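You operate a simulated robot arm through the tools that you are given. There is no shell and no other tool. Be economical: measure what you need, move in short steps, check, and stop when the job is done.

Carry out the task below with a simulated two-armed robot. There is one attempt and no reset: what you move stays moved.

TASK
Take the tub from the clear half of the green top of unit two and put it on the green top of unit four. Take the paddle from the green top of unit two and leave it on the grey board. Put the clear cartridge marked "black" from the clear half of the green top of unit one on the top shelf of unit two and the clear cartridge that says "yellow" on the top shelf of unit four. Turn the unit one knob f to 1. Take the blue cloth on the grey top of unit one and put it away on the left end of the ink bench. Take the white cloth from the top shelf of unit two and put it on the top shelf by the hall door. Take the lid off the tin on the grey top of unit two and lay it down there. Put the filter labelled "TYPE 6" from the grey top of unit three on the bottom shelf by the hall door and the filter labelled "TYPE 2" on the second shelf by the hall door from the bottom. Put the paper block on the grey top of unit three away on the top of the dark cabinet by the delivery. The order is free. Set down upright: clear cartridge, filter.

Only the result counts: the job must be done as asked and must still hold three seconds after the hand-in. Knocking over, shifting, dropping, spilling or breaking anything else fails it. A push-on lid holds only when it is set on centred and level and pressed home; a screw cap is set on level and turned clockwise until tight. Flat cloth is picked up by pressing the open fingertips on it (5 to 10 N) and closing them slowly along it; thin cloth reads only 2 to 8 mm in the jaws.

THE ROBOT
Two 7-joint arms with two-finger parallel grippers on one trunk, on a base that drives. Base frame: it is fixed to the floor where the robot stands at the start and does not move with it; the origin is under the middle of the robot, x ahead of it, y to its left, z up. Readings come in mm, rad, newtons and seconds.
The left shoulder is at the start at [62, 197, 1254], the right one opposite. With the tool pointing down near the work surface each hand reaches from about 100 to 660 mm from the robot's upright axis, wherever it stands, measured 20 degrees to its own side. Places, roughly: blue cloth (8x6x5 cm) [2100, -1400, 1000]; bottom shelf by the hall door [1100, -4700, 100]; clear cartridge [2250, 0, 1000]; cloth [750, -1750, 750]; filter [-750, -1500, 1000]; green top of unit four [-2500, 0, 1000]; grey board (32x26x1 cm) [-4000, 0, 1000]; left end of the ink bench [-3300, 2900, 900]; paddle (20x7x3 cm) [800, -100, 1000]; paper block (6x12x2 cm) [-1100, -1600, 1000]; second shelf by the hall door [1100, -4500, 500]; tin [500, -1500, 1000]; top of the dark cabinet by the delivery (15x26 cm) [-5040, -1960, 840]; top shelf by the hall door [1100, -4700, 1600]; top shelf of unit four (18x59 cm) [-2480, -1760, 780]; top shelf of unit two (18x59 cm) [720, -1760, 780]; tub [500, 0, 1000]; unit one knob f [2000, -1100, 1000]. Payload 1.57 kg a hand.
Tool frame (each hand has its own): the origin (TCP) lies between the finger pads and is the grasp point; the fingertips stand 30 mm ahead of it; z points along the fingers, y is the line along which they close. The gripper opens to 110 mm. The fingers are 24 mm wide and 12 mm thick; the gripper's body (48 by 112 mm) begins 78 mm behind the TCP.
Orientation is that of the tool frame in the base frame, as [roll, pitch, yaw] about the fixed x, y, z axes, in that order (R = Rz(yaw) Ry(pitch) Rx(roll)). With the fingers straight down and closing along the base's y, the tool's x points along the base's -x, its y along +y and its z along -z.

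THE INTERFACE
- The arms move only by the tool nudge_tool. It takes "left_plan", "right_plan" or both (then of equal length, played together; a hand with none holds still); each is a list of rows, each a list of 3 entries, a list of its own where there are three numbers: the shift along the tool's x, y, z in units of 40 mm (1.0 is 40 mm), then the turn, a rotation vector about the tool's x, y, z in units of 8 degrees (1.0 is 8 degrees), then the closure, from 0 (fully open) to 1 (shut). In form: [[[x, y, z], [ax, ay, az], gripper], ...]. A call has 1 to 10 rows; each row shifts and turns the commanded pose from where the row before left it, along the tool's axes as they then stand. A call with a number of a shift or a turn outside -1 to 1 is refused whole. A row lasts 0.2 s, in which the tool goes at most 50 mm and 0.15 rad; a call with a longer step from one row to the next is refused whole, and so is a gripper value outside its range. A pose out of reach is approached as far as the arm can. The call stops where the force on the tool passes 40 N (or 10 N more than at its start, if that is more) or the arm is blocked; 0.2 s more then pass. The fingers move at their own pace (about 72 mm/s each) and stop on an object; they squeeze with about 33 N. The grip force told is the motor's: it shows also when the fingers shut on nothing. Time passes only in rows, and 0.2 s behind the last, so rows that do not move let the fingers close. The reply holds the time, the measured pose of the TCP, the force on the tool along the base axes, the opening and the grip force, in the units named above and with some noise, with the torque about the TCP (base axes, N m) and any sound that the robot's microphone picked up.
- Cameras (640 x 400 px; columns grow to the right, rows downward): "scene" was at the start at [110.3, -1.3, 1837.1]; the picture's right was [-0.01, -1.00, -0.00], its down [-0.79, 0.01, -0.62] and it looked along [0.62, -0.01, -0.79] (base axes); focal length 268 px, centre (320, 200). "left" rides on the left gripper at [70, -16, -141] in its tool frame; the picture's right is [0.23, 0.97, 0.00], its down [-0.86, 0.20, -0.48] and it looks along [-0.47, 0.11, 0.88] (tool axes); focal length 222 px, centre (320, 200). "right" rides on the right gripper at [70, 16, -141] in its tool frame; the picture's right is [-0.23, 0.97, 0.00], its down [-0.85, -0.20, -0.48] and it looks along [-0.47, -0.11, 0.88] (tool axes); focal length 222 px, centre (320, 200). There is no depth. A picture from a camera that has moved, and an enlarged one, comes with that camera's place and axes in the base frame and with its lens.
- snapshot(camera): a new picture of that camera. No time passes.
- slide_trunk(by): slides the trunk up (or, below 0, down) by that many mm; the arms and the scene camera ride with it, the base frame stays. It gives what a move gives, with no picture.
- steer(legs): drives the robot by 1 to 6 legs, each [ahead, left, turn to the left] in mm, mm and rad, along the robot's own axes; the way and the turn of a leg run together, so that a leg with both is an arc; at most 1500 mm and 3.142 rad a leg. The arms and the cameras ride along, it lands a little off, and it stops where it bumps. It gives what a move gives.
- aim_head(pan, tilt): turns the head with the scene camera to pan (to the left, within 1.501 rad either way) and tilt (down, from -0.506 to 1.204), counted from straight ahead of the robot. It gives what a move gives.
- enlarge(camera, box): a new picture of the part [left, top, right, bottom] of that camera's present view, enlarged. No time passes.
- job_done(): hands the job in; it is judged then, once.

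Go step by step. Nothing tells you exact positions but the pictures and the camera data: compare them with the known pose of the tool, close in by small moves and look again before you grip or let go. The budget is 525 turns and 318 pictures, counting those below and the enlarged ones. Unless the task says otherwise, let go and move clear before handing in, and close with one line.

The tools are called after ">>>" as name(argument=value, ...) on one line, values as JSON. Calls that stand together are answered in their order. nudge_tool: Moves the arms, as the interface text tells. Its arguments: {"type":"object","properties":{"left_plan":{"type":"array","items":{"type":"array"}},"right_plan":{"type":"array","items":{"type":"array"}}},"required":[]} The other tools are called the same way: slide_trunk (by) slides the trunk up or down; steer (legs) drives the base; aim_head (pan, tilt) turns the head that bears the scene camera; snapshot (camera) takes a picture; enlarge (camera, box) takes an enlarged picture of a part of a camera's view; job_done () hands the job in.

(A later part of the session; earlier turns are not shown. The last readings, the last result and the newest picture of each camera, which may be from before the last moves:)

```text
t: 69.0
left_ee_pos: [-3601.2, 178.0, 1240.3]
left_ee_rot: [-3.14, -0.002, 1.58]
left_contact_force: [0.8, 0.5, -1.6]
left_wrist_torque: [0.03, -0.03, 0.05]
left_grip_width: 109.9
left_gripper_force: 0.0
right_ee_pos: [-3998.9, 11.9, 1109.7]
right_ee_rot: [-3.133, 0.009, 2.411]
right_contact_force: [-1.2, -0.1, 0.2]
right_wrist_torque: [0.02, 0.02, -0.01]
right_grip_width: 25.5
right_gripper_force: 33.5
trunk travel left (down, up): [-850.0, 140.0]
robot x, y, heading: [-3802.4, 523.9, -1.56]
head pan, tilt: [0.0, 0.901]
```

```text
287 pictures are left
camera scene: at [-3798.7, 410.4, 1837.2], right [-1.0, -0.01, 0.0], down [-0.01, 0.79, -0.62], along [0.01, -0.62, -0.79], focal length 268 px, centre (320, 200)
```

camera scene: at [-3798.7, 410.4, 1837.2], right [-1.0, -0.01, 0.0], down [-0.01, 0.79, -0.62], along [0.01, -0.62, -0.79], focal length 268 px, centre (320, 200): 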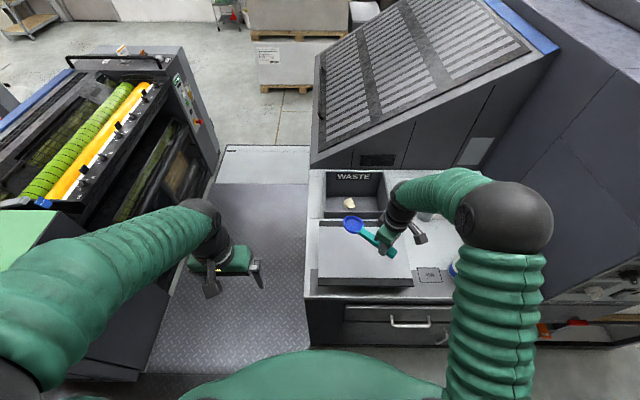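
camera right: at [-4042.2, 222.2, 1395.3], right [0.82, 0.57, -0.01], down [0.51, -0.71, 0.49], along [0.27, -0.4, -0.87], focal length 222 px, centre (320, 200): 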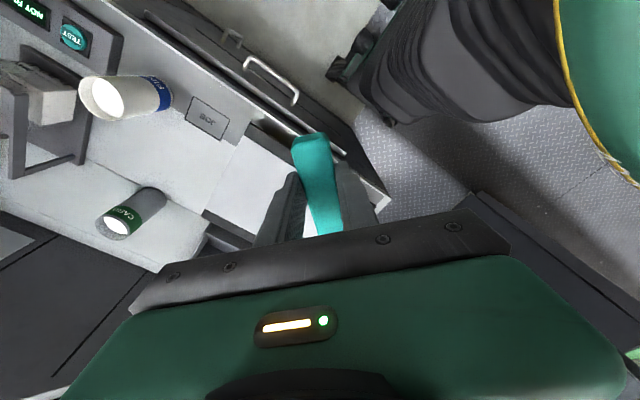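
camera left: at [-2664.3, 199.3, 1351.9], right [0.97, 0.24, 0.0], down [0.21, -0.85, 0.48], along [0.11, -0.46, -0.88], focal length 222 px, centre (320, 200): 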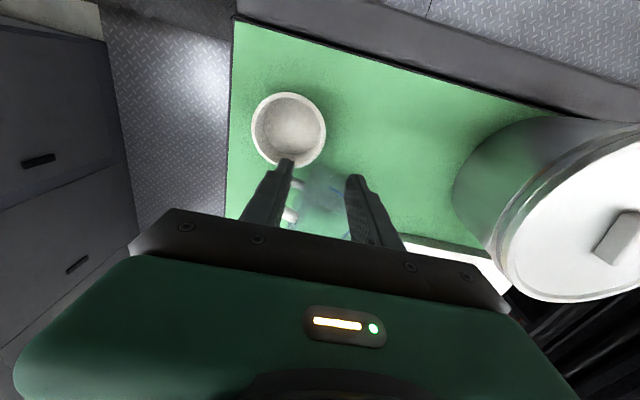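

Good alignment. Lower slowly until contact.

>>> nudge_tool(right_plan=[[[0, 0, 0.7], [0, 0, 0], 1], [[0, 0, 0.5], [0, 0, 0], 1], [[0, 0, 0.3], [0, 0, 0], 1], [[0, 0, 0.25], [0, 0, 0], 1], [[0, 0, 0.2], [0, 0, 0], 1], [[0, 0, 0.2], [0, 0, 0], 1], [[0, 0, 0.2], [0, 0, 0], 1], [[0, 0, 0.2], [0, 0, 0], 1]])

>>> snapshot(camera="scene")

```text
t: 70.8
left_ee_pos: [-3601.2, 179.2, 1239.6]
left_ee_rot: [-3.139, 0.0, 1.58]
left_contact_force: [-0.7, 0.0, 0.3]
left_wrist_torque: [0.0, 0.0, 0.01]
left_grip_width: 109.8
left_gripper_force: 0.1
right_ee_pos: [-3997.8, 10.5, 1008.4]
right_ee_rot: [-3.133, 0.009, 2.411]
right_contact_force: [-0.1, -0.1, -1.3]
right_wrist_torque: [0.04, 0.08, 0.0]
right_grip_width: 25.8
right_gripper_force: 33.0
trunk travel left (down, up): [-850.0, 140.0]
robot x, y, heading: [-3800.9, 518.5, -1.562]
head pan, tilt: [0.0, 0.901]
```

```text
286 pictures are left
camera scene: at [-3798.5, 411.9, 1837.3], right [-1.0, -0.01, 0.0], down [-0.01, 0.79, -0.62], along [0.01, -0.62, -0.79], focal length 268 px, centre (320, 200)
```

scene: 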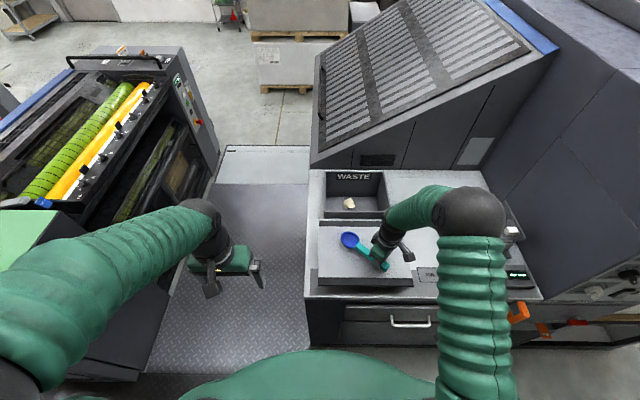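

No contact yet; keep lowering.

>>> nudge_tool(right_plan=[[[0, 0, 0.2], [0, 0, 0], 1], [[0, 0, 0.2], [0, 0, 0], 1], [[0, 0, 0.2], [0, 0, 0], 1], [[0, 0, 0.2], [0, 0, 0], 1], [[0, 0, 0.2], [0, 0, 0], 1], [[0, 0, 0.2], [0, 0, 0], 1], [[0, 0, 0.2], [0, 0, 0], 1], [[0, 0, 0.2], [0, 0, 0], 1]])

>>> enlarge(camera="scene", box=[300, 160, 460, 310])

```text
t: 71.7
left_ee_pos: [-3599.5, 183.7, 1242.1]
left_ee_rot: [-3.139, 0.005, 1.578]
left_contact_force: [0.2, -0.3, 0.2]
left_wrist_torque: [0.06, 0.04, 0.02]
left_grip_width: 110.2
left_gripper_force: 0.1
right_ee_pos: [-3996.5, 11.7, 989.9]
right_ee_rot: [-3.124, 0.012, 2.409]
right_contact_force: [-3.0, 11.1, 30.4]
right_wrist_torque: [0.53, -0.39, 0.17]
right_grip_width: 25.8
right_gripper_force: 33.0
trunk travel left (down, up): [-850.0, 140.0]
robot x, y, heading: [-3802.2, 519.5, -1.561]
head pan, tilt: [0.0, 0.901]
stopped in row 4 (right hand): the force on the tool passed its limit at 48 N (the readings are from after the stop); the commanded pose is now the measured one
```

```text
2.67 times, centred on (380, 235) of scene
camera zoom: at [-3796.3, 420.3, 1838.2], right [-1.0, -0.01, 0.0], down [-0.01, 0.78, -0.62], along [0.01, -0.62, -0.78], focal length 714 px, centre (160, 107)
```

zoom: 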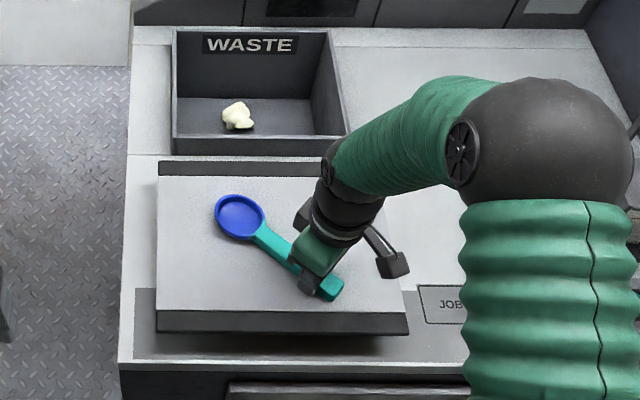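

The paddle lies centred on the board. I open and lift away.

>>> nudge_tool(right_plan=[[[0, 0, -0.03], [0, 0, 0], 0.7], [[0, 0, 0], [0, 0, 0], 0.4], [[0, 0, 0], [0, 0, 0], 0.4], [[0, 0, -0.6], [0, 0, 0], 0.4], [[0, 0, -1], [0, 0, 0], 0.4], [[0, 0, -1], [0, 0, 0], 0.4], [[0, 0, -1], [0, 0, 0.5], 0.4], [[0, 0, -1], [0, 0, 0.9], 0.4], [[0.5, 0, -1], [0, 0, 0.9], 0.4], [[0.9, 0, -0.5], [0, 0, 0.9], 0.4]])

>>> snapshot(camera="scene")

```text
t: 72.4
left_ee_pos: [-3602.4, 178.9, 1241.4]
left_ee_rot: [-3.141, 0.004, 1.579]
left_contact_force: [0.3, 0.7, 0.2]
left_wrist_torque: [0.03, 0.0, 0.03]
left_grip_width: 110.1
left_gripper_force: 0.2
right_ee_pos: [-3999.7, 2.5, 992.0]
right_ee_rot: [-3.116, 0.019, 2.408]
right_contact_force: [-5.9, 0.8, 20.2]
right_wrist_torque: [0.68, -0.15, 0.21]
right_grip_width: 62.7
right_gripper_force: 0.0
trunk travel left (down, up): [-850.0, 140.0]
robot x, y, heading: [-3805.3, 519.9, -1.557]
head pan, tilt: [0.0, 0.901]
stopped in row 3 (right hand): the force on the tool passed its limit at 43 N (the readings are from after the stop); the commanded pose is now the measured one
```

```text
284 pictures are left
camera scene: at [-3799.3, 415.0, 1837.3], right [-1.0, -0.01, 0.0], down [-0.01, 0.78, -0.62], along [0.01, -0.62, -0.78], focal length 268 px, centre (320, 200)
```

scene: 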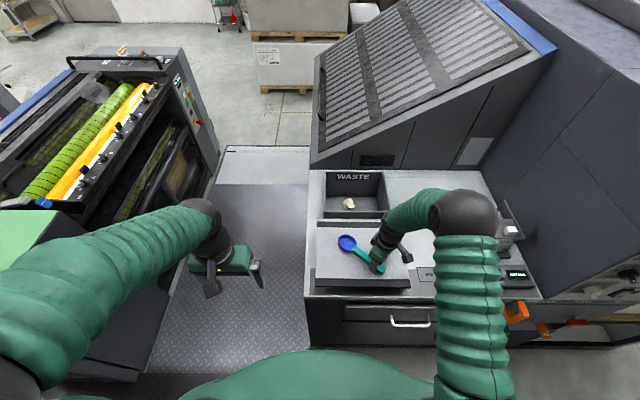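

Fingertips press on the board; lift straight up.

>>> nudge_tool(right_plan=[[[0, 0, -0.6], [0, 0, 0], 0.4], [[0, 0, -1], [0, 0, 0], 0.4], [[0, 0, -1], [0, 0, 0], 0.4], [[0, 0, -1], [0, 0, 0.5], 0.4], [[0, 0, -1], [0, 0, 0.9], 0.4], [[0.5, 0, -1], [0, 0, 0.9], 0.2], [[0.9, 0, -0.8], [0, 0, 0.9], 0], [[0.9, 0, 0], [0, 0, 0.9], 0], [[0.9, 0, 0], [0, 0, 0.9], 0]])

>>> enlarge(camera="scene", box=[300, 160, 460, 310])

```text
t: 74.4
left_ee_pos: [-3601.3, 180.2, 1239.9]
left_ee_rot: [-3.142, 0.001, 1.58]
left_contact_force: [-0.8, -0.1, -0.3]
left_wrist_torque: [0.02, 0.0, 0.0]
left_grip_width: 109.9
left_gripper_force: 0.0
right_ee_pos: [-4051.4, 130.5, 1243.8]
right_ee_rot: [-3.137, 0.029, 1.707]
right_contact_force: [-0.2, -0.2, 0.0]
right_wrist_torque: [0.0, -0.01, 0.0]
right_grip_width: 109.8
right_gripper_force: 0.0
trunk travel left (down, up): [-850.0, 140.0]
robot x, y, heading: [-3800.8, 519.6, -1.557]
head pan, tilt: [0.0, 0.901]
```

```text
2.67 times, centred on (380, 235) of scene
camera zoom: at [-3799.3, 415.1, 1837.5], right [-1.0, -0.01, 0.0], down [-0.01, 0.78, -0.62], along [0.01, -0.62, -0.78], focal length 714 px, centre (160, 107)
```

zoom: 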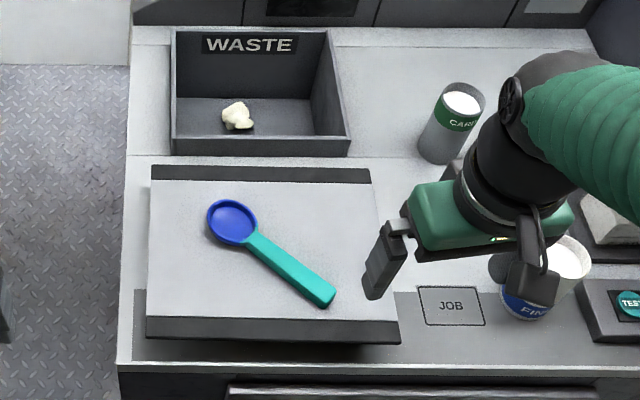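

Paddle is done. Next the paper block: I back off, turn to face +x and drive to gap three-four.

>>> nudge_tool(right_plan=[[[0.3, 0.5, 0], [0, 0, 0.95], 0]])

>>> steer(legs=[[-460, 0, 0], [0, 0, 1.557], [1200, 0, 0], [880, 0, 0]])

>>> aim_head(pan=-1.2, tilt=0.6)

>>> snapshot(camera="scene")

```text
t: 74.8
left_ee_pos: [-3601.2, 178.6, 1239.9]
left_ee_rot: [-3.139, 0.003, 1.58]
left_contact_force: [1.2, 0.9, 0.6]
left_wrist_torque: [0.01, 0.02, -0.02]
left_grip_width: 110.2
left_gripper_force: 0.1
right_ee_pos: [-4032.4, 142.6, 1241.4]
right_ee_rot: [-3.139, 0.027, 1.576]
right_contact_force: [-0.2, 0.6, -0.4]
right_wrist_torque: [0.02, 0.05, -0.03]
right_grip_width: 110.0
right_gripper_force: 0.0
trunk travel left (down, up): [-850.0, 140.0]
robot x, y, heading: [-3805.9, 522.8, -1.561]
head pan, tilt: [0.0, 0.901]
```

```text
t: 91.2
left_ee_pos: [-1391.9, 1105.0, 1241.1]
left_ee_rot: [-3.139, 0.002, 3.098]
left_contact_force: [-0.2, -0.2, 0.0]
left_wrist_torque: [-0.04, 0.02, 0.05]
left_grip_width: 110.0
left_gripper_force: 0.2
right_ee_pos: [-1378.4, 672.8, 1242.1]
right_ee_rot: [-3.141, 0.03, 3.096]
right_contact_force: [-0.2, 0.0, -0.1]
right_wrist_torque: [-0.02, -0.02, 0.0]
right_grip_width: 109.9
right_gripper_force: 0.0
trunk travel left (down, up): [-850.0, 140.0]
robot x, y, heading: [-1742.5, 923.3, -0.043]
head pan, tilt: [0.0, 0.901]
```

```text
t: 92.6
left_ee_pos: [-1391.7, 1104.7, 1239.7]
left_ee_rot: [-3.139, 0.001, 3.098]
left_contact_force: [-0.6, 0.0, 0.3]
left_wrist_torque: [-0.01, 0.02, -0.03]
left_grip_width: 110.1
left_gripper_force: 0.0
right_ee_pos: [-1376.6, 670.8, 1242.7]
right_ee_rot: [-3.139, 0.029, 3.095]
right_contact_force: [-0.9, -0.8, 0.0]
right_wrist_torque: [0.0, -0.02, -0.02]
right_grip_width: 109.8
right_gripper_force: 0.2
trunk travel left (down, up): [-850.0, 140.0]
robot x, y, heading: [-1739.1, 923.9, -0.041]
head pan, tilt: [-1.201, 0.6]
```

```text
282 pictures are left
camera scene: at [-1680.0, 837.0, 1862.2], right [-0.95, -0.32, 0.0], down [-0.18, 0.53, -0.82], along [0.27, -0.78, -0.57], focal length 268 px, centre (320, 200)
```

scene: 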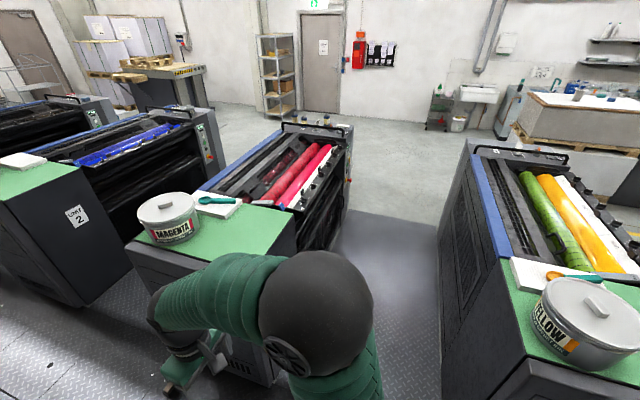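

The gap is clear. I square up and strafe down to y≈-1560.

>>> steer(legs=[[0, 0, 0.041], [0, -1250, 0], [0, -1230, 0]])

>>> aim_head(pan=0, tilt=0.8)

>>> snapshot(camera="scene")

```text
t: 105.0
left_ee_pos: [-1399.8, -1329.4, 1241.5]
left_ee_rot: [-3.14, 0.002, 3.136]
left_contact_force: [-0.2, 0.2, -0.4]
left_wrist_torque: [0.0, -0.02, 0.01]
left_grip_width: 109.9
left_gripper_force: 0.0
right_ee_pos: [-1370.2, -1762.4, 1242.0]
right_ee_rot: [-3.138, 0.027, 3.134]
right_contact_force: [-0.1, 0.4, 0.1]
right_wrist_torque: [0.01, 0.02, 0.02]
right_grip_width: 110.1
right_gripper_force: 0.0
trunk travel left (down, up): [-850.0, 140.0]
robot x, y, heading: [-1743.1, -1523.8, -0.007]
head pan, tilt: [-1.201, 0.6]
```

```text
t: 106.4
left_ee_pos: [-1399.6, -1332.6, 1240.5]
left_ee_rot: [-3.141, 0.004, 3.134]
left_contact_force: [-0.7, 0.5, 0.5]
left_wrist_torque: [-0.02, 0.02, -0.01]
left_grip_width: 110.1
left_gripper_force: 0.0
right_ee_pos: [-1371.7, -1762.9, 1241.7]
right_ee_rot: [-3.138, 0.03, 3.132]
right_contact_force: [-0.2, 0.0, 0.3]
right_wrist_torque: [-0.02, -0.02, 0.0]
right_grip_width: 110.0
right_gripper_force: 0.1
trunk travel left (down, up): [-850.0, 140.0]
robot x, y, heading: [-1746.5, -1525.9, -0.003]
head pan, tilt: [0.0, 0.799]
```

```text
281 pictures are left
camera scene: at [-1629.8, -1527.6, 1845.3], right [0.0, -1.0, 0.0], down [-0.72, 0.0, -0.7], along [0.7, 0.0, -0.72], focal length 268 px, centre (320, 200)
```

scene: 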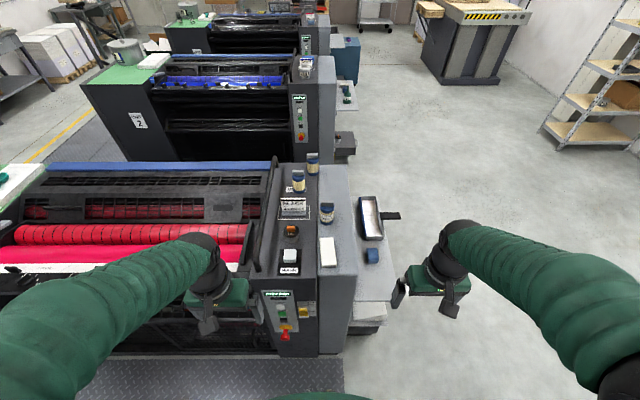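

I see the grey top: filters with blue caps, and the white paper block at about [-1070, -1557]. I drive closer, shifted left so that the right hand meets the block.

>>> steer(legs=[[150, 100, 0]])

>>> enlarge(camera="scene", box=[240, 130, 460, 360])

>>> snapshot(camera="right")

```text
t: 107.9
left_ee_pos: [-1247.1, -1242.3, 1242.6]
left_ee_rot: [3.137, 0.005, 3.13]
left_contact_force: [0.4, -0.2, 0.0]
left_wrist_torque: [0.03, 0.0, 0.01]
left_grip_width: 110.2
left_gripper_force: 0.2
right_ee_pos: [-1218.3, -1674.2, 1241.2]
right_ee_rot: [3.136, 0.03, 3.129]
right_contact_force: [0.5, 0.2, 0.9]
right_wrist_torque: [-0.02, 0.0, 0.0]
right_grip_width: 110.2
right_gripper_force: 0.1
trunk travel left (down, up): [-850.0, 140.0]
robot x, y, heading: [-1588.3, -1425.5, -0.01]
head pan, tilt: [0.0, 0.799]
```

```text
1.74 times, centred on (350, 245) of scene
camera zoom: at [-1479.9, -1442.3, 1845.6], right [-0.01, -1.0, -0.01], down [-0.72, 0.01, -0.7], along [0.7, 0.0, -0.72], focal length 466 px, centre (268, 122)
```

zoom: 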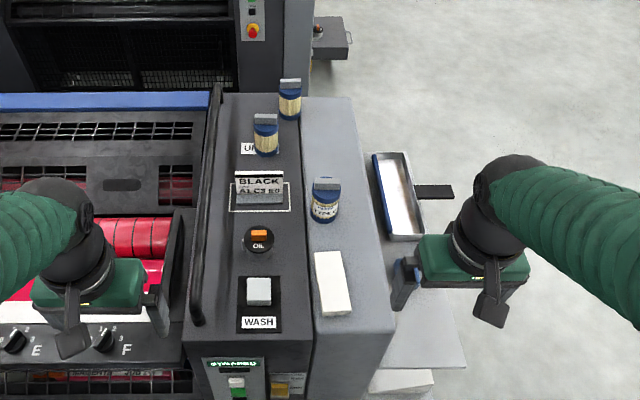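

```text
279 pictures are left
camera right: at [-1292.4, -1657.3, 1382.0], right [0.24, 0.97, 0.01], down [0.84, -0.21, 0.5], along [0.49, -0.11, -0.86], focal length 222 px, centre (320, 200)
```

right: 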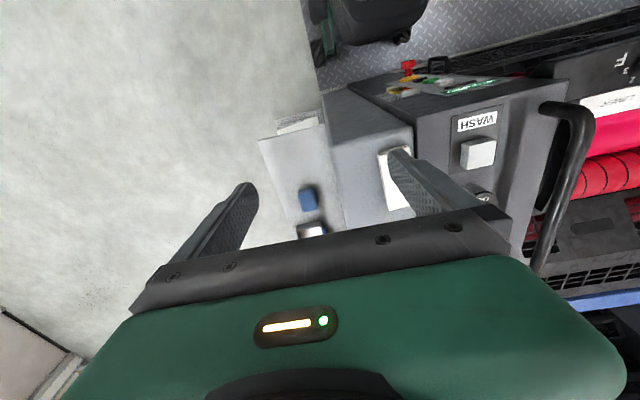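

Block centre is about [-1085, -1559, 1010], turned ~5°. I bring the right hand above it.

>>> nudge_tool(right_plan=[[[-0.64, 0.58, 0], [0, 0.21, -0.14], 0], [[-0.64, 0.58, 0.2], [0, 0, -0.14], 0], [[-0.64, 0.58, 0.2], [0, 0, -0.14], 0], [[-0.64, 0.58, 0.2], [0, 0, -0.14], 0], [[-0.64, 0.58, 0.2], [0, 0, -0.14], 0], [[0, 0, 0.7], [0, 0, 0], 0], [[0, 0, 0.7], [0, 0, 0], 0], [[0, 0, 0.7], [0, 0, 0], 0]])

>>> snapshot(camera="right")

>>> enlarge(camera="scene", box=[240, 130, 460, 360])

```text
t: 109.7
left_ee_pos: [-1241.7, -1236.2, 1239.8]
left_ee_rot: [3.141, -0.001, 3.132]
left_contact_force: [0.1, -0.2, 0.3]
left_wrist_torque: [0.01, -0.01, 0.01]
left_grip_width: 109.9
left_gripper_force: 0.0
right_ee_pos: [-1090.2, -1549.4, 1122.4]
right_ee_rot: [-3.141, -0.001, -3.056]
right_contact_force: [0.8, -0.1, 0.6]
right_wrist_torque: [0.0, 0.0, -0.03]
right_grip_width: 109.9
right_gripper_force: 0.0
trunk travel left (down, up): [-850.0, 140.0]
robot x, y, heading: [-1590.7, -1429.7, -0.008]
head pan, tilt: [0.0, 0.799]
```

```text
278 pictures are left
camera right: at [-1160.4, -1538.8, 1266.0], right [0.14, 0.99, 0.0], down [0.87, -0.12, 0.48], along [0.47, -0.07, -0.88], focal length 222 px, centre (320, 200)
```

right: 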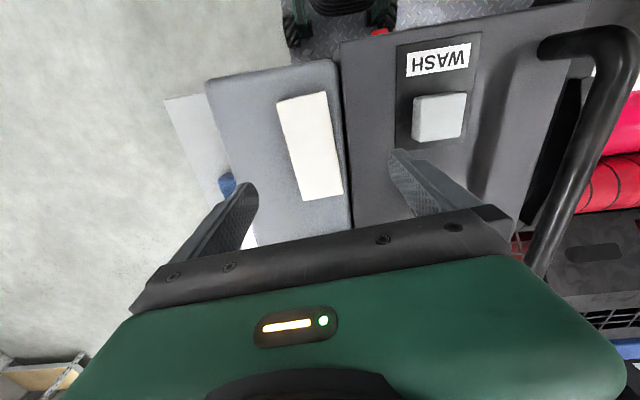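

```text
1.74 times, centred on (350, 245) of scene
camera zoom: at [-1470.7, -1433.6, 1845.1], right [-0.01, -1.0, 0.0], down [-0.72, 0.01, -0.69], along [0.69, 0.0, -0.72], focal length 466 px, centre (268, 122)
```

zoom: 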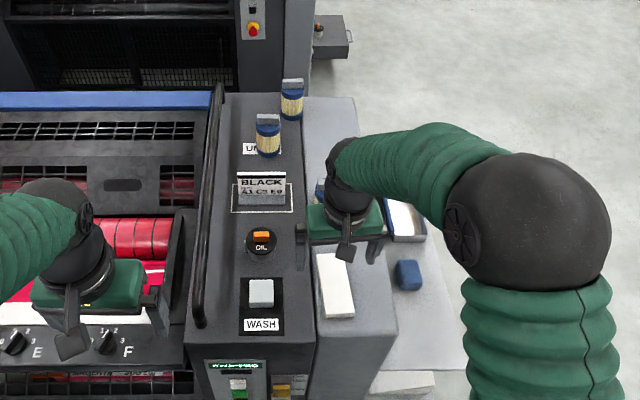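

Small correction, then I lower around the block until the tips are near the grey top.

>>> nudge_tool(right_plan=[[[0.13, -0.25, 0.2], [0, 0, 0.35], 0.24], [[0, 0, 0.5], [0, 0, 0], 0.24], [[0, 0, 0.5], [0, 0, 0], 0.24], [[0, 0, 0.4], [0, 0, 0], 0.24], [[0, 0, 0.2], [0, 0, 0], 0.24], [[0, 0, 0.15], [0, 0, 0], 0.24], [[0, 0, 0.15], [0, 0, 0], 0.24], [[0, 0, 0.15], [0, 0, 0], 0.24]])

>>> snapshot(camera="right")

```text
t: 111.5
left_ee_pos: [-1244.7, -1233.2, 1240.8]
left_ee_rot: [-3.141, 0.003, 3.13]
left_contact_force: [0.4, 0.3, 0.0]
left_wrist_torque: [0.03, 0.0, 0.01]
left_grip_width: 109.8
left_gripper_force: 0.0
right_ee_pos: [-1095.1, -1558.2, 1036.3]
right_ee_rot: [-3.138, -0.001, -3.105]
right_contact_force: [0.4, 0.3, -0.2]
right_wrist_torque: [0.03, 0.01, -0.03]
right_grip_width: 83.8
right_gripper_force: 0.1
trunk travel left (down, up): [-850.0, 140.0]
robot x, y, heading: [-1586.7, -1428.8, -0.011]
head pan, tilt: [0.0, 0.799]
```

```text
276 pictures are left
camera right: at [-1165.3, -1543.6, 1178.8], right [0.19, 0.98, 0.0], down [0.86, -0.17, 0.48], along [0.47, -0.09, -0.88], focal length 222 px, centre (320, 200)
```

right: 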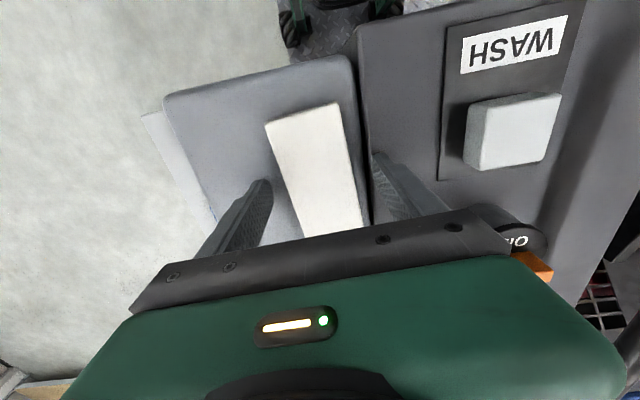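

Block is between the fingers; lower gently to touch.

>>> nudge_tool(right_plan=[[[0, 0, 0.12], [0, 0, 0], 0.24], [[0, 0, 0.12], [0, 0, 0], 0.24], [[0, 0, 0.12], [0, 0, 0], 0.24], [[0, 0, 0.12], [0, 0, 0], 0.24], [[0, 0, 0.12], [0, 0, 0], 0.24], [[0, 0, 0.12], [0, 0, 0], 0.24]])

```text
t: 112.1
left_ee_pos: [-1249.2, -1232.9, 1243.3]
left_ee_rot: [-3.14, 0.005, 3.13]
left_contact_force: [0.4, 0.8, -0.3]
left_wrist_torque: [0.0, 0.03, 0.04]
left_grip_width: 110.0
left_gripper_force: 0.0
right_ee_pos: [-1095.7, -1558.2, 1034.4]
right_ee_rot: [-3.138, 0.011, -3.103]
right_contact_force: [-14.2, -2.1, 32.9]
right_wrist_torque: [1.35, 0.85, 0.38]
right_grip_width: 81.9
right_gripper_force: 0.0
trunk travel left (down, up): [-850.0, 140.0]
robot x, y, heading: [-1590.4, -1425.5, -0.011]
head pan, tilt: [0.0, 0.799]
stopped in row 3 (right hand): the force on the tool passed its limit at 49 N (the readings are from after the stop); the commanded pose is now the measured one
```

Contact with the top at tip z≈1003. Raise 2 mm and close.

>>> nudge_tool(right_plan=[[[0, 0, -0.06], [0, 0, 0], 0.24], [[0, 0, 0], [0, 0, 0], 1], [[0, 0, 0], [0, 0, 0], 1], [[0, 0, 0], [0, 0, 0], 1], [[0, 0, -0.3], [0, 0, 0], 1], [[0, 0, -0.9], [0, 0, 0], 1], [[0, 0, -1], [0, 0, 0], 1], [[0, 0, -1], [0, 0, 0], 1]])

>>> snapshot(camera="right")

```text
t: 113.9
left_ee_pos: [-1243.3, -1232.0, 1239.8]
left_ee_rot: [-3.138, 0.001, 3.13]
left_contact_force: [0.0, 1.5, 0.2]
left_wrist_torque: [0.01, 0.01, -0.02]
left_grip_width: 109.9
left_gripper_force: 0.1
right_ee_pos: [-1090.2, -1553.2, 1161.1]
right_ee_rot: [-3.139, 0.008, -3.105]
right_contact_force: [-0.2, 0.4, -1.6]
right_wrist_torque: [0.03, 0.04, 0.03]
right_grip_width: 51.2
right_gripper_force: 32.4
trunk travel left (down, up): [-850.0, 140.0]
robot x, y, heading: [-1591.6, -1426.9, -0.008]
head pan, tilt: [0.0, 0.799]
```

```text
275 pictures are left
camera right: at [-1162.6, -1539.5, 1303.4], right [0.19, 0.98, 0.0], down [0.86, -0.17, 0.49], along [0.48, -0.09, -0.87], focal length 222 px, centre (320, 200)
```

right: 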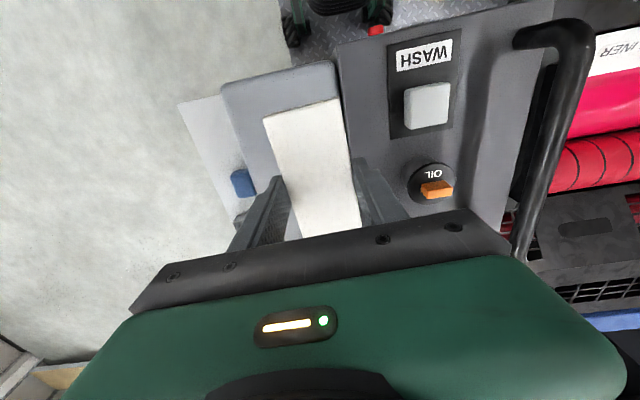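

Block is held. I retract the arm, leave the gap toward -y and look toward the delivery.

>>> nudge_tool(right_plan=[[[0, 0, -1], [0, 0, 0], 1], [[0.3, 0, -0.9], [0, 0, 0], 1], [[0.8, -0.6, 0], [0, 0, 0], 1], [[0.8, -0.6, 0], [0, 0, 0], 1], [[0.8, -0.6, 0], [0, 0, 0], 1], [[0.8, -0.6, 0], [0, 0, 0], 1], [[0.8, -0.6, 0], [0, 0, 0], 1]])

>>> steer(legs=[[-140, 0, 0], [0, -1150, 0], [0, 0, 1.57], [0, 0, 1.57]])

>>> aim_head(pan=-0.15, tilt=0.4)

>>> snapshot(camera="scene")

```text
t: 115.5
left_ee_pos: [-1245.0, -1232.8, 1241.0]
left_ee_rot: [-3.14, 0.004, 3.131]
left_contact_force: [0.0, -0.2, 0.0]
left_wrist_torque: [0.04, 0.0, 0.02]
left_grip_width: 110.4
left_gripper_force: 0.1
right_ee_pos: [-1262.4, -1685.6, 1235.3]
right_ee_rot: [3.141, 0.011, -3.105]
right_contact_force: [-0.3, -0.2, -1.7]
right_wrist_torque: [0.03, -0.02, 0.02]
right_grip_width: 51.4
right_gripper_force: 33.2
trunk travel left (down, up): [-850.0, 140.0]
robot x, y, heading: [-1584.2, -1427.3, -0.005]
head pan, tilt: [0.0, 0.799]
```

```text
t: 130.0
left_ee_pos: [-2073.0, -2778.7, 1240.6]
left_ee_rot: [-3.141, 0.003, -0.009]
left_contact_force: [-0.1, 0.0, 0.0]
left_wrist_torque: [-0.02, 0.01, 0.03]
left_grip_width: 109.9
left_gripper_force: 0.0
right_ee_pos: [-2056.8, -2327.4, 1234.3]
right_ee_rot: [-3.139, 0.007, 0.039]
right_contact_force: [0.2, 0.2, -0.3]
right_wrist_torque: [-0.01, 0.01, -0.01]
right_grip_width: 51.1
right_gripper_force: 32.8
trunk travel left (down, up): [-850.0, 140.0]
robot x, y, heading: [-1726.8, -2581.9, 3.142]
head pan, tilt: [0.0, 0.799]
```

```text
t: 130.8
left_ee_pos: [-2073.1, -2779.8, 1239.8]
left_ee_rot: [-3.139, 0.002, -0.008]
left_contact_force: [0.4, 0.2, -0.6]
left_wrist_torque: [0.0, 0.0, -0.03]
left_grip_width: 109.8
left_gripper_force: 0.0
right_ee_pos: [-2056.6, -2327.8, 1234.5]
right_ee_rot: [-3.141, 0.008, 0.041]
right_contact_force: [0.0, -0.2, -0.3]
right_wrist_torque: [0.0, -0.03, 0.04]
right_grip_width: 51.3
right_gripper_force: 33.3
trunk travel left (down, up): [-850.0, 140.0]
robot x, y, heading: [-1727.8, -2580.5, 3.137]
head pan, tilt: [-0.15, 0.4]
```

```text
274 pictures are left
camera scene: at [-1850.0, -2568.9, 1880.3], right [0.15, 0.99, 0.0], down [0.39, -0.06, -0.92], along [-0.91, 0.14, -0.39], focal length 268 px, centre (320, 200)
```

scene: 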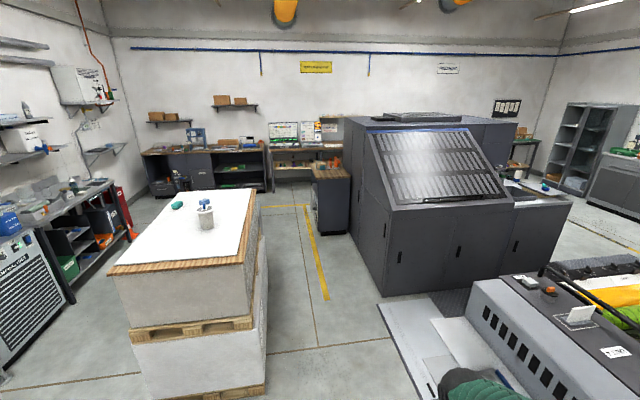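

The brown-topped dark cabinet is at about [-5050, -1930]; the lane between paper pallet and delivery is clear. I drive there.

>>> steer(legs=[[0, -350, 0], [1400, 0, 0], [1250, 0, 0]])

>>> slide_trunk(by=-150)

>>> aim_head(pan=0, tilt=0.75)

>>> snapshot(camera="scene")

```text
t: 145.6
left_ee_pos: [-4721.1, -2431.6, 1240.9]
left_ee_rot: [-3.139, 0.004, 0.002]
left_contact_force: [-0.6, 0.7, 0.0]
left_wrist_torque: [0.02, 0.0, 0.0]
left_grip_width: 109.9
left_gripper_force: 0.1
right_ee_pos: [-4708.8, -1981.5, 1235.7]
right_ee_rot: [-3.139, 0.011, 0.047]
right_contact_force: [0.1, -0.5, -1.0]
right_wrist_torque: [0.01, 0.03, -0.01]
right_grip_width: 51.1
right_gripper_force: 33.3
trunk travel left (down, up): [-850.0, 140.0]
robot x, y, heading: [-4380.0, -2235.1, -3.137]
head pan, tilt: [-0.15, 0.4]
```

```text
t: 147.4
left_ee_pos: [-4721.3, -2431.3, 1090.2]
left_ee_rot: [-3.139, 0.001, 0.001]
left_contact_force: [0.1, -1.1, 0.4]
left_wrist_torque: [0.02, 0.03, 0.01]
left_grip_width: 110.1
left_gripper_force: 0.0
right_ee_pos: [-4710.1, -1981.7, 1085.4]
right_ee_rot: [-3.14, 0.007, 0.05]
right_contact_force: [-0.1, 0.1, -2.0]
right_wrist_torque: [0.05, -0.01, 0.0]
right_grip_width: 51.2
right_gripper_force: 32.8
trunk travel left (down, up): [-700.0, 290.0]
robot x, y, heading: [-4383.3, -2235.8, -3.136]
head pan, tilt: [-0.15, 0.4]
```

```text
t: 148.2
left_ee_pos: [-4721.2, -2432.9, 1091.0]
left_ee_rot: [-3.14, 0.001, -0.001]
left_contact_force: [0.0, -0.3, 0.0]
left_wrist_torque: [-0.01, -0.04, 0.03]
left_grip_width: 110.0
left_gripper_force: 0.1
right_ee_pos: [-4710.0, -1981.9, 1085.1]
right_ee_rot: [-3.138, 0.008, 0.049]
right_contact_force: [-0.1, 0.3, -1.4]
right_wrist_torque: [0.0, 0.01, -0.01]
right_grip_width: 51.3
right_gripper_force: 32.8
trunk travel left (down, up): [-700.0, 290.0]
robot x, y, heading: [-4380.4, -2237.5, -3.138]
head pan, tilt: [0.0, 0.75]
```

```text
273 pictures are left
camera scene: at [-4492.3, -2234.3, 1699.3], right [0.0, 1.0, 0.0], down [0.68, 0.0, -0.73], along [-0.73, 0.0, -0.68], focal length 268 px, centre (320, 200)
```

scene: 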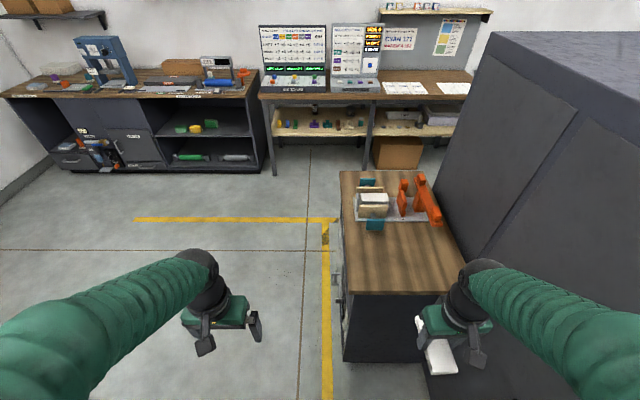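

The free part of the cabinet top lies around [-5040, -1960]. I drive 200 mm ahead and lower the block above it.

>>> steer(legs=[[200, 0, 0]])

>>> nudge_tool(right_plan=[[[-0.8, 0, 0], [0, 0, 0], 1], [[-0.8, -0.2, 0], [0, 0, 0.15], 1], [[-0.8, -0.2, 0], [0, 0, 0.2], 1], [[-0.8, -0.2, 0.2], [0, 0, 0], 1], [[0, 0, 0.9], [0, 0, 0], 1], [[0, 0, 0.9], [0, 0, 0], 1], [[0, 0, 0.9], [0, 0, 0], 1], [[0, 0, 0.9], [0, 0, 0], 1]])

>>> snapshot(camera="scene")

>>> snapshot(camera="right")

```text
t: 149.8
left_ee_pos: [-4918.1, -2433.8, 1092.1]
left_ee_rot: [-3.138, 0.005, 0.002]
left_contact_force: [-0.3, -0.8, -0.1]
left_wrist_torque: [0.01, 0.01, 0.03]
left_grip_width: 110.1
left_gripper_force: 0.0
right_ee_pos: [-4906.8, -1983.8, 1086.4]
right_ee_rot: [-3.141, 0.012, 0.05]
right_contact_force: [0.7, -0.9, -1.2]
right_wrist_torque: [-0.03, -0.01, 0.01]
right_grip_width: 51.0
right_gripper_force: 32.6
trunk travel left (down, up): [-700.0, 290.0]
robot x, y, heading: [-4576.4, -2238.5, -3.136]
head pan, tilt: [0.0, 0.75]
```

```text
t: 151.6
left_ee_pos: [-4923.0, -2433.2, 1089.7]
left_ee_rot: [3.141, 0.0, -0.001]
left_contact_force: [0.2, -0.4, 1.1]
left_wrist_torque: [-0.01, -0.02, 0.02]
left_grip_width: 109.8
left_gripper_force: 0.0
right_ee_pos: [-5040.3, -1963.7, 933.0]
right_ee_rot: [-3.141, 0.009, 0.0]
right_contact_force: [0.4, 0.2, -0.3]
right_wrist_torque: [0.03, 0.01, 0.02]
right_grip_width: 51.2
right_gripper_force: 32.9
trunk travel left (down, up): [-700.0, 290.0]
robot x, y, heading: [-4580.1, -2233.6, -3.135]
head pan, tilt: [0.0, 0.75]
```

```text
272 pictures are left
camera scene: at [-4695.3, -2234.4, 1699.1], right [-0.01, 1.0, 0.0], down [0.68, 0.0, -0.73], along [-0.73, 0.0, -0.68], focal length 268 px, centre (320, 200)
```

scene: 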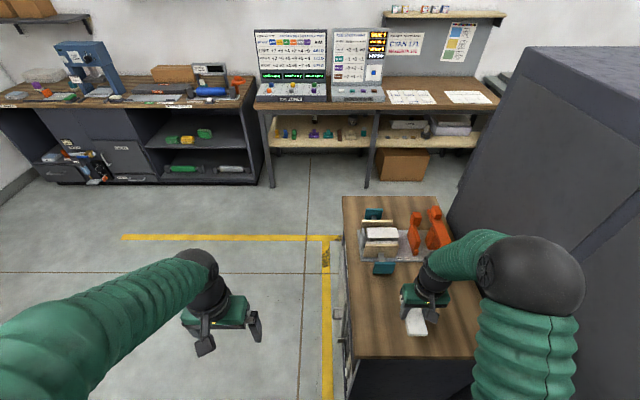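

```text
271 pictures are left
camera right: at [-4968.8, -1979.3, 1076.3], right [-0.23, -0.97, 0.0], down [-0.85, 0.2, 0.49], along [-0.47, 0.11, -0.87], focal length 222 px, centre (320, 200)
```

right: 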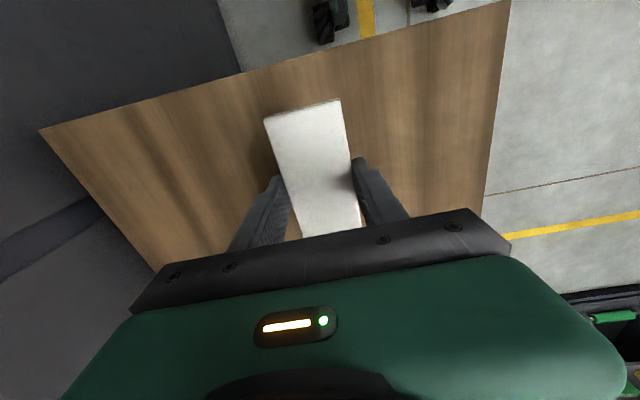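

Well placed above the top. Lower to contact.

>>> nudge_tool(right_plan=[[[0, 0, 0.6], [0, 0, 0], 1], [[0, 0, 0.4], [0, 0, 0], 1], [[0, 0, 0.2], [0, 0, 0], 1], [[0, 0, 0.12], [0, 0, 0], 1], [[0, 0, 0.12], [0, 0, 0], 1], [[0, 0, 0.12], [0, 0, 0], 1], [[0, 0, 0.12], [0, 0, 0], 1], [[0, 0, 0.12], [0, 0, 0], 1], [[0, 0, 0.12], [0, 0, 0], 1], [[0, 0, 0.12], [0, 0, 0], 1]])

```text
t: 153.0
left_ee_pos: [-4917.1, -2436.4, 1091.6]
left_ee_rot: [-3.139, 0.006, 0.001]
left_contact_force: [-0.2, -0.2, 0.3]
left_wrist_torque: [0.0, -0.02, -0.01]
left_grip_width: 110.2
left_gripper_force: 0.0
right_ee_pos: [-5040.8, -1962.2, 880.3]
right_ee_rot: [-3.137, 0.02, 0.0]
right_contact_force: [10.6, -0.2, 29.7]
right_wrist_torque: [-0.76, -0.19, 0.16]
right_grip_width: 51.1
right_gripper_force: 33.0
trunk travel left (down, up): [-700.0, 290.0]
robot x, y, heading: [-4581.0, -2235.6, -3.139]
head pan, tilt: [0.0, 0.75]
stopped in row 6 (right hand): the force on the tool passed its limit at 51 N (the readings are from after the stop); the commanded pose is now the measured one
```

Contact. Open, lift and back off.

>>> nudge_tool(right_plan=[[[0, 0, -0.03], [0, 0, 0], 0.7], [[0, 0, -0.05], [0, 0, 0], 0.3], [[0, 0, -0.1], [0, 0, 0], 0.3], [[0, 0, -0.6], [0, 0, 0], 0.3], [[0, 0, -1], [0, 0, 0], 0.3], [[0, 0, -1], [0, 0, 0], 0.3], [[0, 0, -1], [0, 0, 0], 0], [[0, 0, -1], [0, 0, 0], 0], [[0.8, 0, -0.3], [0, 0, 0], 0], [[0.9, 0, 0], [0, 0, 0], 0]])

>>> snapshot(camera="scene")

```text
t: 155.2
left_ee_pos: [-4920.8, -2434.4, 1090.0]
left_ee_rot: [-3.14, 0.003, 0.001]
left_contact_force: [0.1, 0.2, 0.2]
left_wrist_torque: [0.0, 0.01, -0.01]
left_grip_width: 109.9
left_gripper_force: 0.0
right_ee_pos: [-4970.1, -1964.6, 1079.3]
right_ee_rot: [-3.137, 0.017, 0.0]
right_contact_force: [0.7, 0.0, 0.5]
right_wrist_torque: [0.01, 0.0, 0.02]
right_grip_width: 109.9
right_gripper_force: 0.1
trunk travel left (down, up): [-700.0, 290.0]
robot x, y, heading: [-4582.7, -2234.3, -3.136]
head pan, tilt: [0.0, 0.75]
```

```text
270 pictures are left
camera scene: at [-4690.0, -2235.4, 1699.5], right [-0.01, 1.0, 0.0], down [0.68, 0.0, -0.73], along [-0.73, 0.0, -0.68], focal length 268 px, centre (320, 200)
```

scene: 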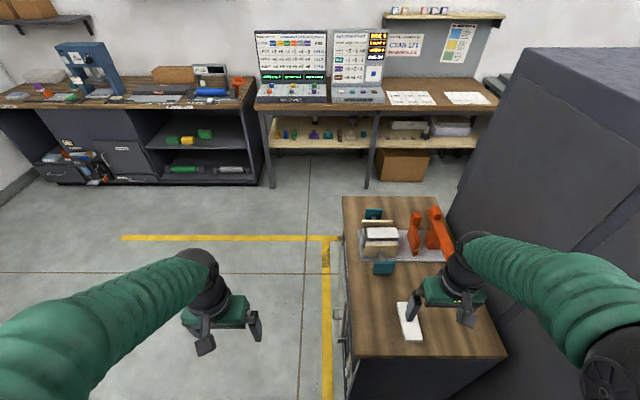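

Paper block is done. Next the filters: raise the trunk, reverse along the lane to x≈-200 and then enter gap two-three facing unit three.

>>> slide_trunk(by=150)

>>> steer(legs=[[-1460, 0, 0], [-1460, 0, 0], [-1460, 0, 0]])

>>> aim_head(pan=-0.7, tilt=0.7)

>>> snapshot(camera="scene")

```text
t: 156.9
left_ee_pos: [-4920.9, -2432.5, 1241.0]
left_ee_rot: [-3.139, 0.002, 0.0]
left_contact_force: [0.3, 0.7, 0.5]
left_wrist_torque: [-0.01, -0.03, 0.01]
left_grip_width: 109.7
left_gripper_force: 0.1
right_ee_pos: [-4973.1, -1963.7, 1228.6]
right_ee_rot: [-3.139, 0.015, -0.001]
right_contact_force: [-0.2, -0.8, -0.5]
right_wrist_torque: [-0.05, 0.01, 0.04]
right_grip_width: 110.2
right_gripper_force: 0.2
trunk travel left (down, up): [-850.0, 140.0]
robot x, y, heading: [-4579.8, -2236.6, -3.133]
head pan, tilt: [0.0, 0.75]
```

```text
t: 178.0
left_ee_pos: [-515.8, -2413.4, 1240.0]
left_ee_rot: [-3.138, 0.003, -0.021]
left_contact_force: [0.5, 0.1, 1.4]
left_wrist_torque: [-0.02, -0.02, 0.04]
left_grip_width: 110.0
left_gripper_force: 0.1
right_ee_pos: [-556.8, -1941.5, 1228.6]
right_ee_rot: [-3.138, 0.014, -0.022]
right_contact_force: [-1.0, 0.5, -0.7]
right_wrist_torque: [0.01, -0.01, 0.01]
right_grip_width: 109.7
right_gripper_force: 0.1
trunk travel left (down, up): [-850.0, 140.0]
robot x, y, heading: [-170.9, -2222.8, 3.122]
head pan, tilt: [0.0, 0.75]
```

```text
t: 179.1
left_ee_pos: [-513.8, -2414.1, 1240.7]
left_ee_rot: [-3.141, 0.003, -0.021]
left_contact_force: [-0.2, 0.3, 0.3]
left_wrist_torque: [0.02, -0.05, 0.0]
left_grip_width: 110.1
left_gripper_force: 0.1
right_ee_pos: [-553.9, -1943.6, 1229.6]
right_ee_rot: [-3.138, 0.017, -0.022]
right_contact_force: [-0.2, 0.7, 0.9]
right_wrist_torque: [-0.02, 0.02, 0.01]
right_grip_width: 110.1
right_gripper_force: 0.0
trunk travel left (down, up): [-850.0, 140.0]
robot x, y, heading: [-169.0, -2220.0, 3.125]
head pan, tilt: [-0.7, 0.7]
```

```text
269 pictures are left
camera scene: at [-262.9, -2165.4, 1853.5], right [0.66, 0.75, 0.0], down [0.49, -0.42, -0.76], along [-0.58, 0.5, -0.65], focal length 268 px, centre (320, 200)
```

scene: 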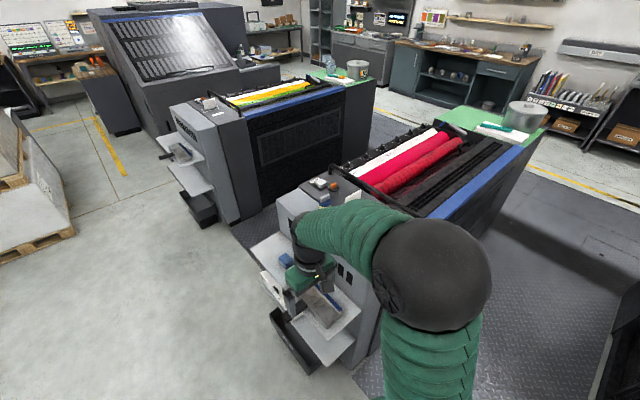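

I strafe into the gap and look at the filters from above.

>>> steer(legs=[[0, -640, 0.017]])

>>> aim_head(pan=0, tilt=0.85)

>>> snapshot(camera="scene")

>>> enlarge(camera="scene", box=[240, 100, 400, 250])

```text
t: 182.6
left_ee_pos: [-502.5, -1781.5, 1240.1]
left_ee_rot: [-3.139, 0.001, -0.023]
left_contact_force: [0.4, -0.3, 0.2]
left_wrist_torque: [0.02, 0.01, -0.02]
left_grip_width: 110.0
left_gripper_force: 0.0
right_ee_pos: [-544.9, -1309.8, 1230.3]
right_ee_rot: [-3.136, 0.017, -0.022]
right_contact_force: [-0.9, -0.5, 0.1]
right_wrist_torque: [-0.01, 0.02, 0.01]
right_grip_width: 110.0
right_gripper_force: 0.1
trunk travel left (down, up): [-850.0, 140.0]
robot x, y, heading: [-157.3, -1586.2, 3.126]
head pan, tilt: [-0.7, 0.7]
```

```text
t: 183.7
left_ee_pos: [-503.6, -1778.8, 1240.7]
left_ee_rot: [-3.141, 0.004, -0.022]
left_contact_force: [0.8, -0.9, 0.9]
left_wrist_torque: [0.0, 0.0, 0.0]
left_grip_width: 109.9
left_gripper_force: 0.1
right_ee_pos: [-544.4, -1308.4, 1228.1]
right_ee_rot: [-3.139, 0.017, -0.023]
right_contact_force: [0.7, 0.7, -0.4]
right_wrist_torque: [0.01, -0.02, -0.02]
right_grip_width: 109.9
right_gripper_force: 0.0
trunk travel left (down, up): [-850.0, 140.0]
robot x, y, heading: [-154.7, -1592.1, 3.122]
head pan, tilt: [0.0, 0.85]
```

```text
268 pictures are left
camera scene: at [-266.9, -1586.6, 1841.3], right [0.02, 1.0, 0.0], down [0.75, -0.01, -0.66], along [-0.66, 0.01, -0.75], focal length 268 px, centre (320, 200)
```

scene: 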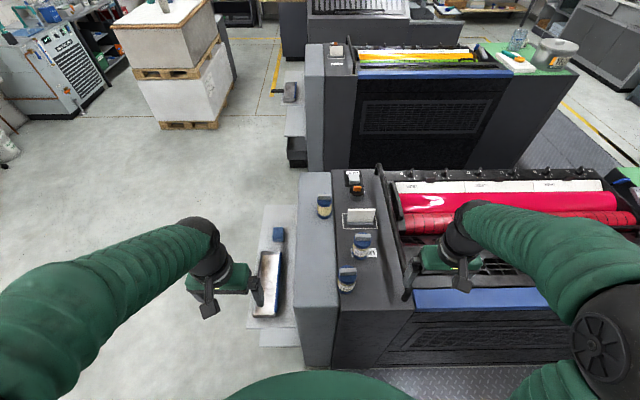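

```text
2.67 times, centred on (320, 175) of scene
camera zoom: at [-266.9, -1586.6, 1841.3], right [0.02, 1.0, 0.0], down [0.75, -0.01, -0.66], along [-0.66, 0.01, -0.75], focal length 714 px, centre (320, 267)
```

zoom: 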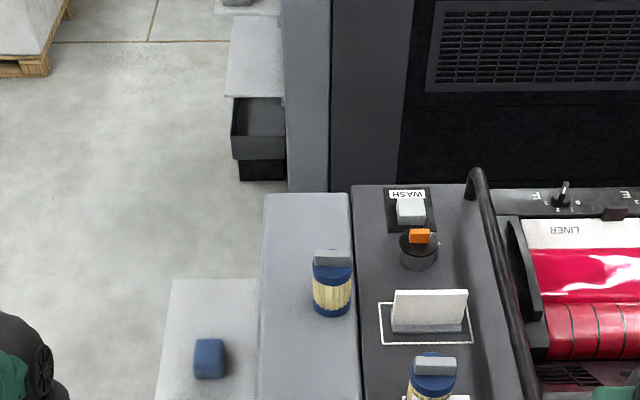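

Three filters stand on the top; I zoom in to read the labels.

>>> enlarge(camera="scene", box=[310, 185, 380, 230])

>>> enlarge(camera="scene", box=[325, 225, 395, 300])

```text
8.89 times, centred on (345, 208) of scene
camera zoom: at [-266.9, -1586.6, 1841.3], right [0.02, 1.0, 0.0], down [0.75, -0.01, -0.66], along [-0.66, 0.01, -0.75], focal length 2379 px, centre (98, 133)
```

zoom: 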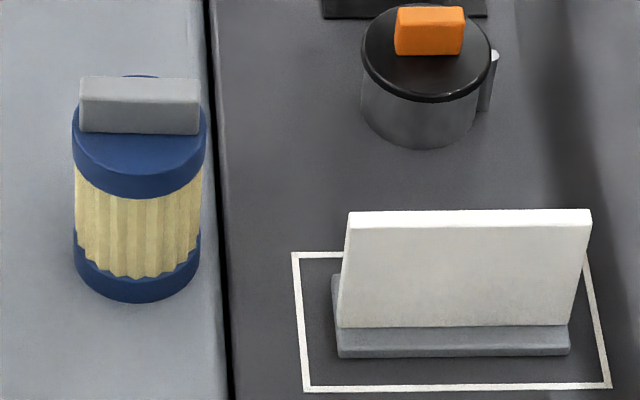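

```text
5.33 times, centred on (360, 262) of scene
camera zoom: at [-266.9, -1586.6, 1841.3], right [0.02, 1.0, 0.0], down [0.75, -0.01, -0.66], along [-0.66, 0.01, -0.75], focal length 1427 px, centre (107, -133)
```

zoom: 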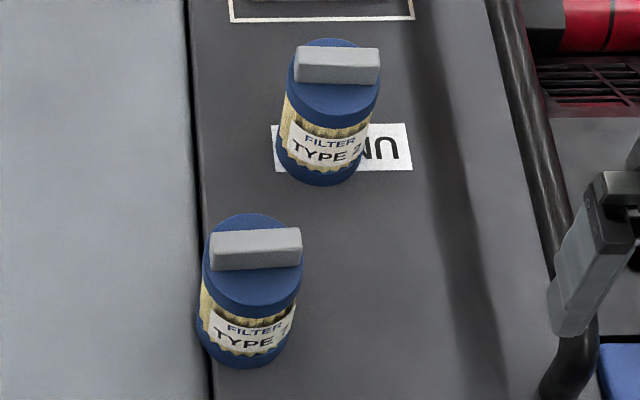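

Zoom more on the two labels.

>>> enlarge(camera="scene", box=[354, 242, 374, 260])

>>> enlarge(camera="scene", box=[338, 276, 360, 296])

```text
16.00 times, centred on (364, 251) of scene
camera zoom: at [-266.9, -1586.6, 1841.3], right [0.02, 1.0, 0.0], down [0.75, -0.01, -0.66], along [-0.66, 0.01, -0.75], focal length 4282 px, centre (-384, -616)
```

zoom: 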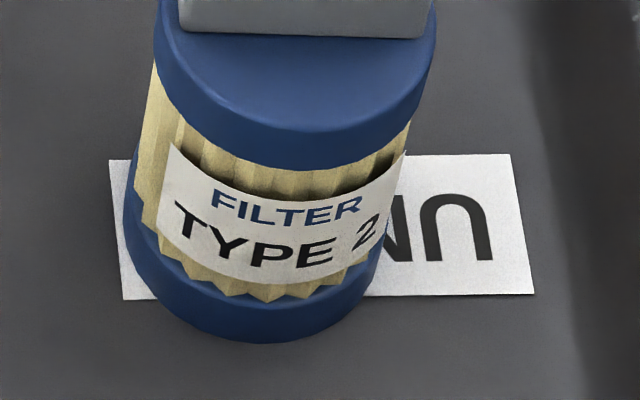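

```text
16.00 times, centred on (349, 286) of scene
camera zoom: at [-266.9, -1586.6, 1841.3], right [0.02, 1.0, 0.0], down [0.75, -0.01, -0.66], along [-0.66, 0.01, -0.75], focal length 4282 px, centre (-144, -1176)
```

zoom: 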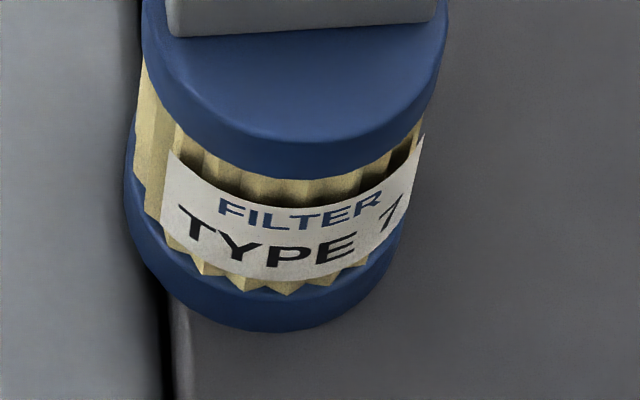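

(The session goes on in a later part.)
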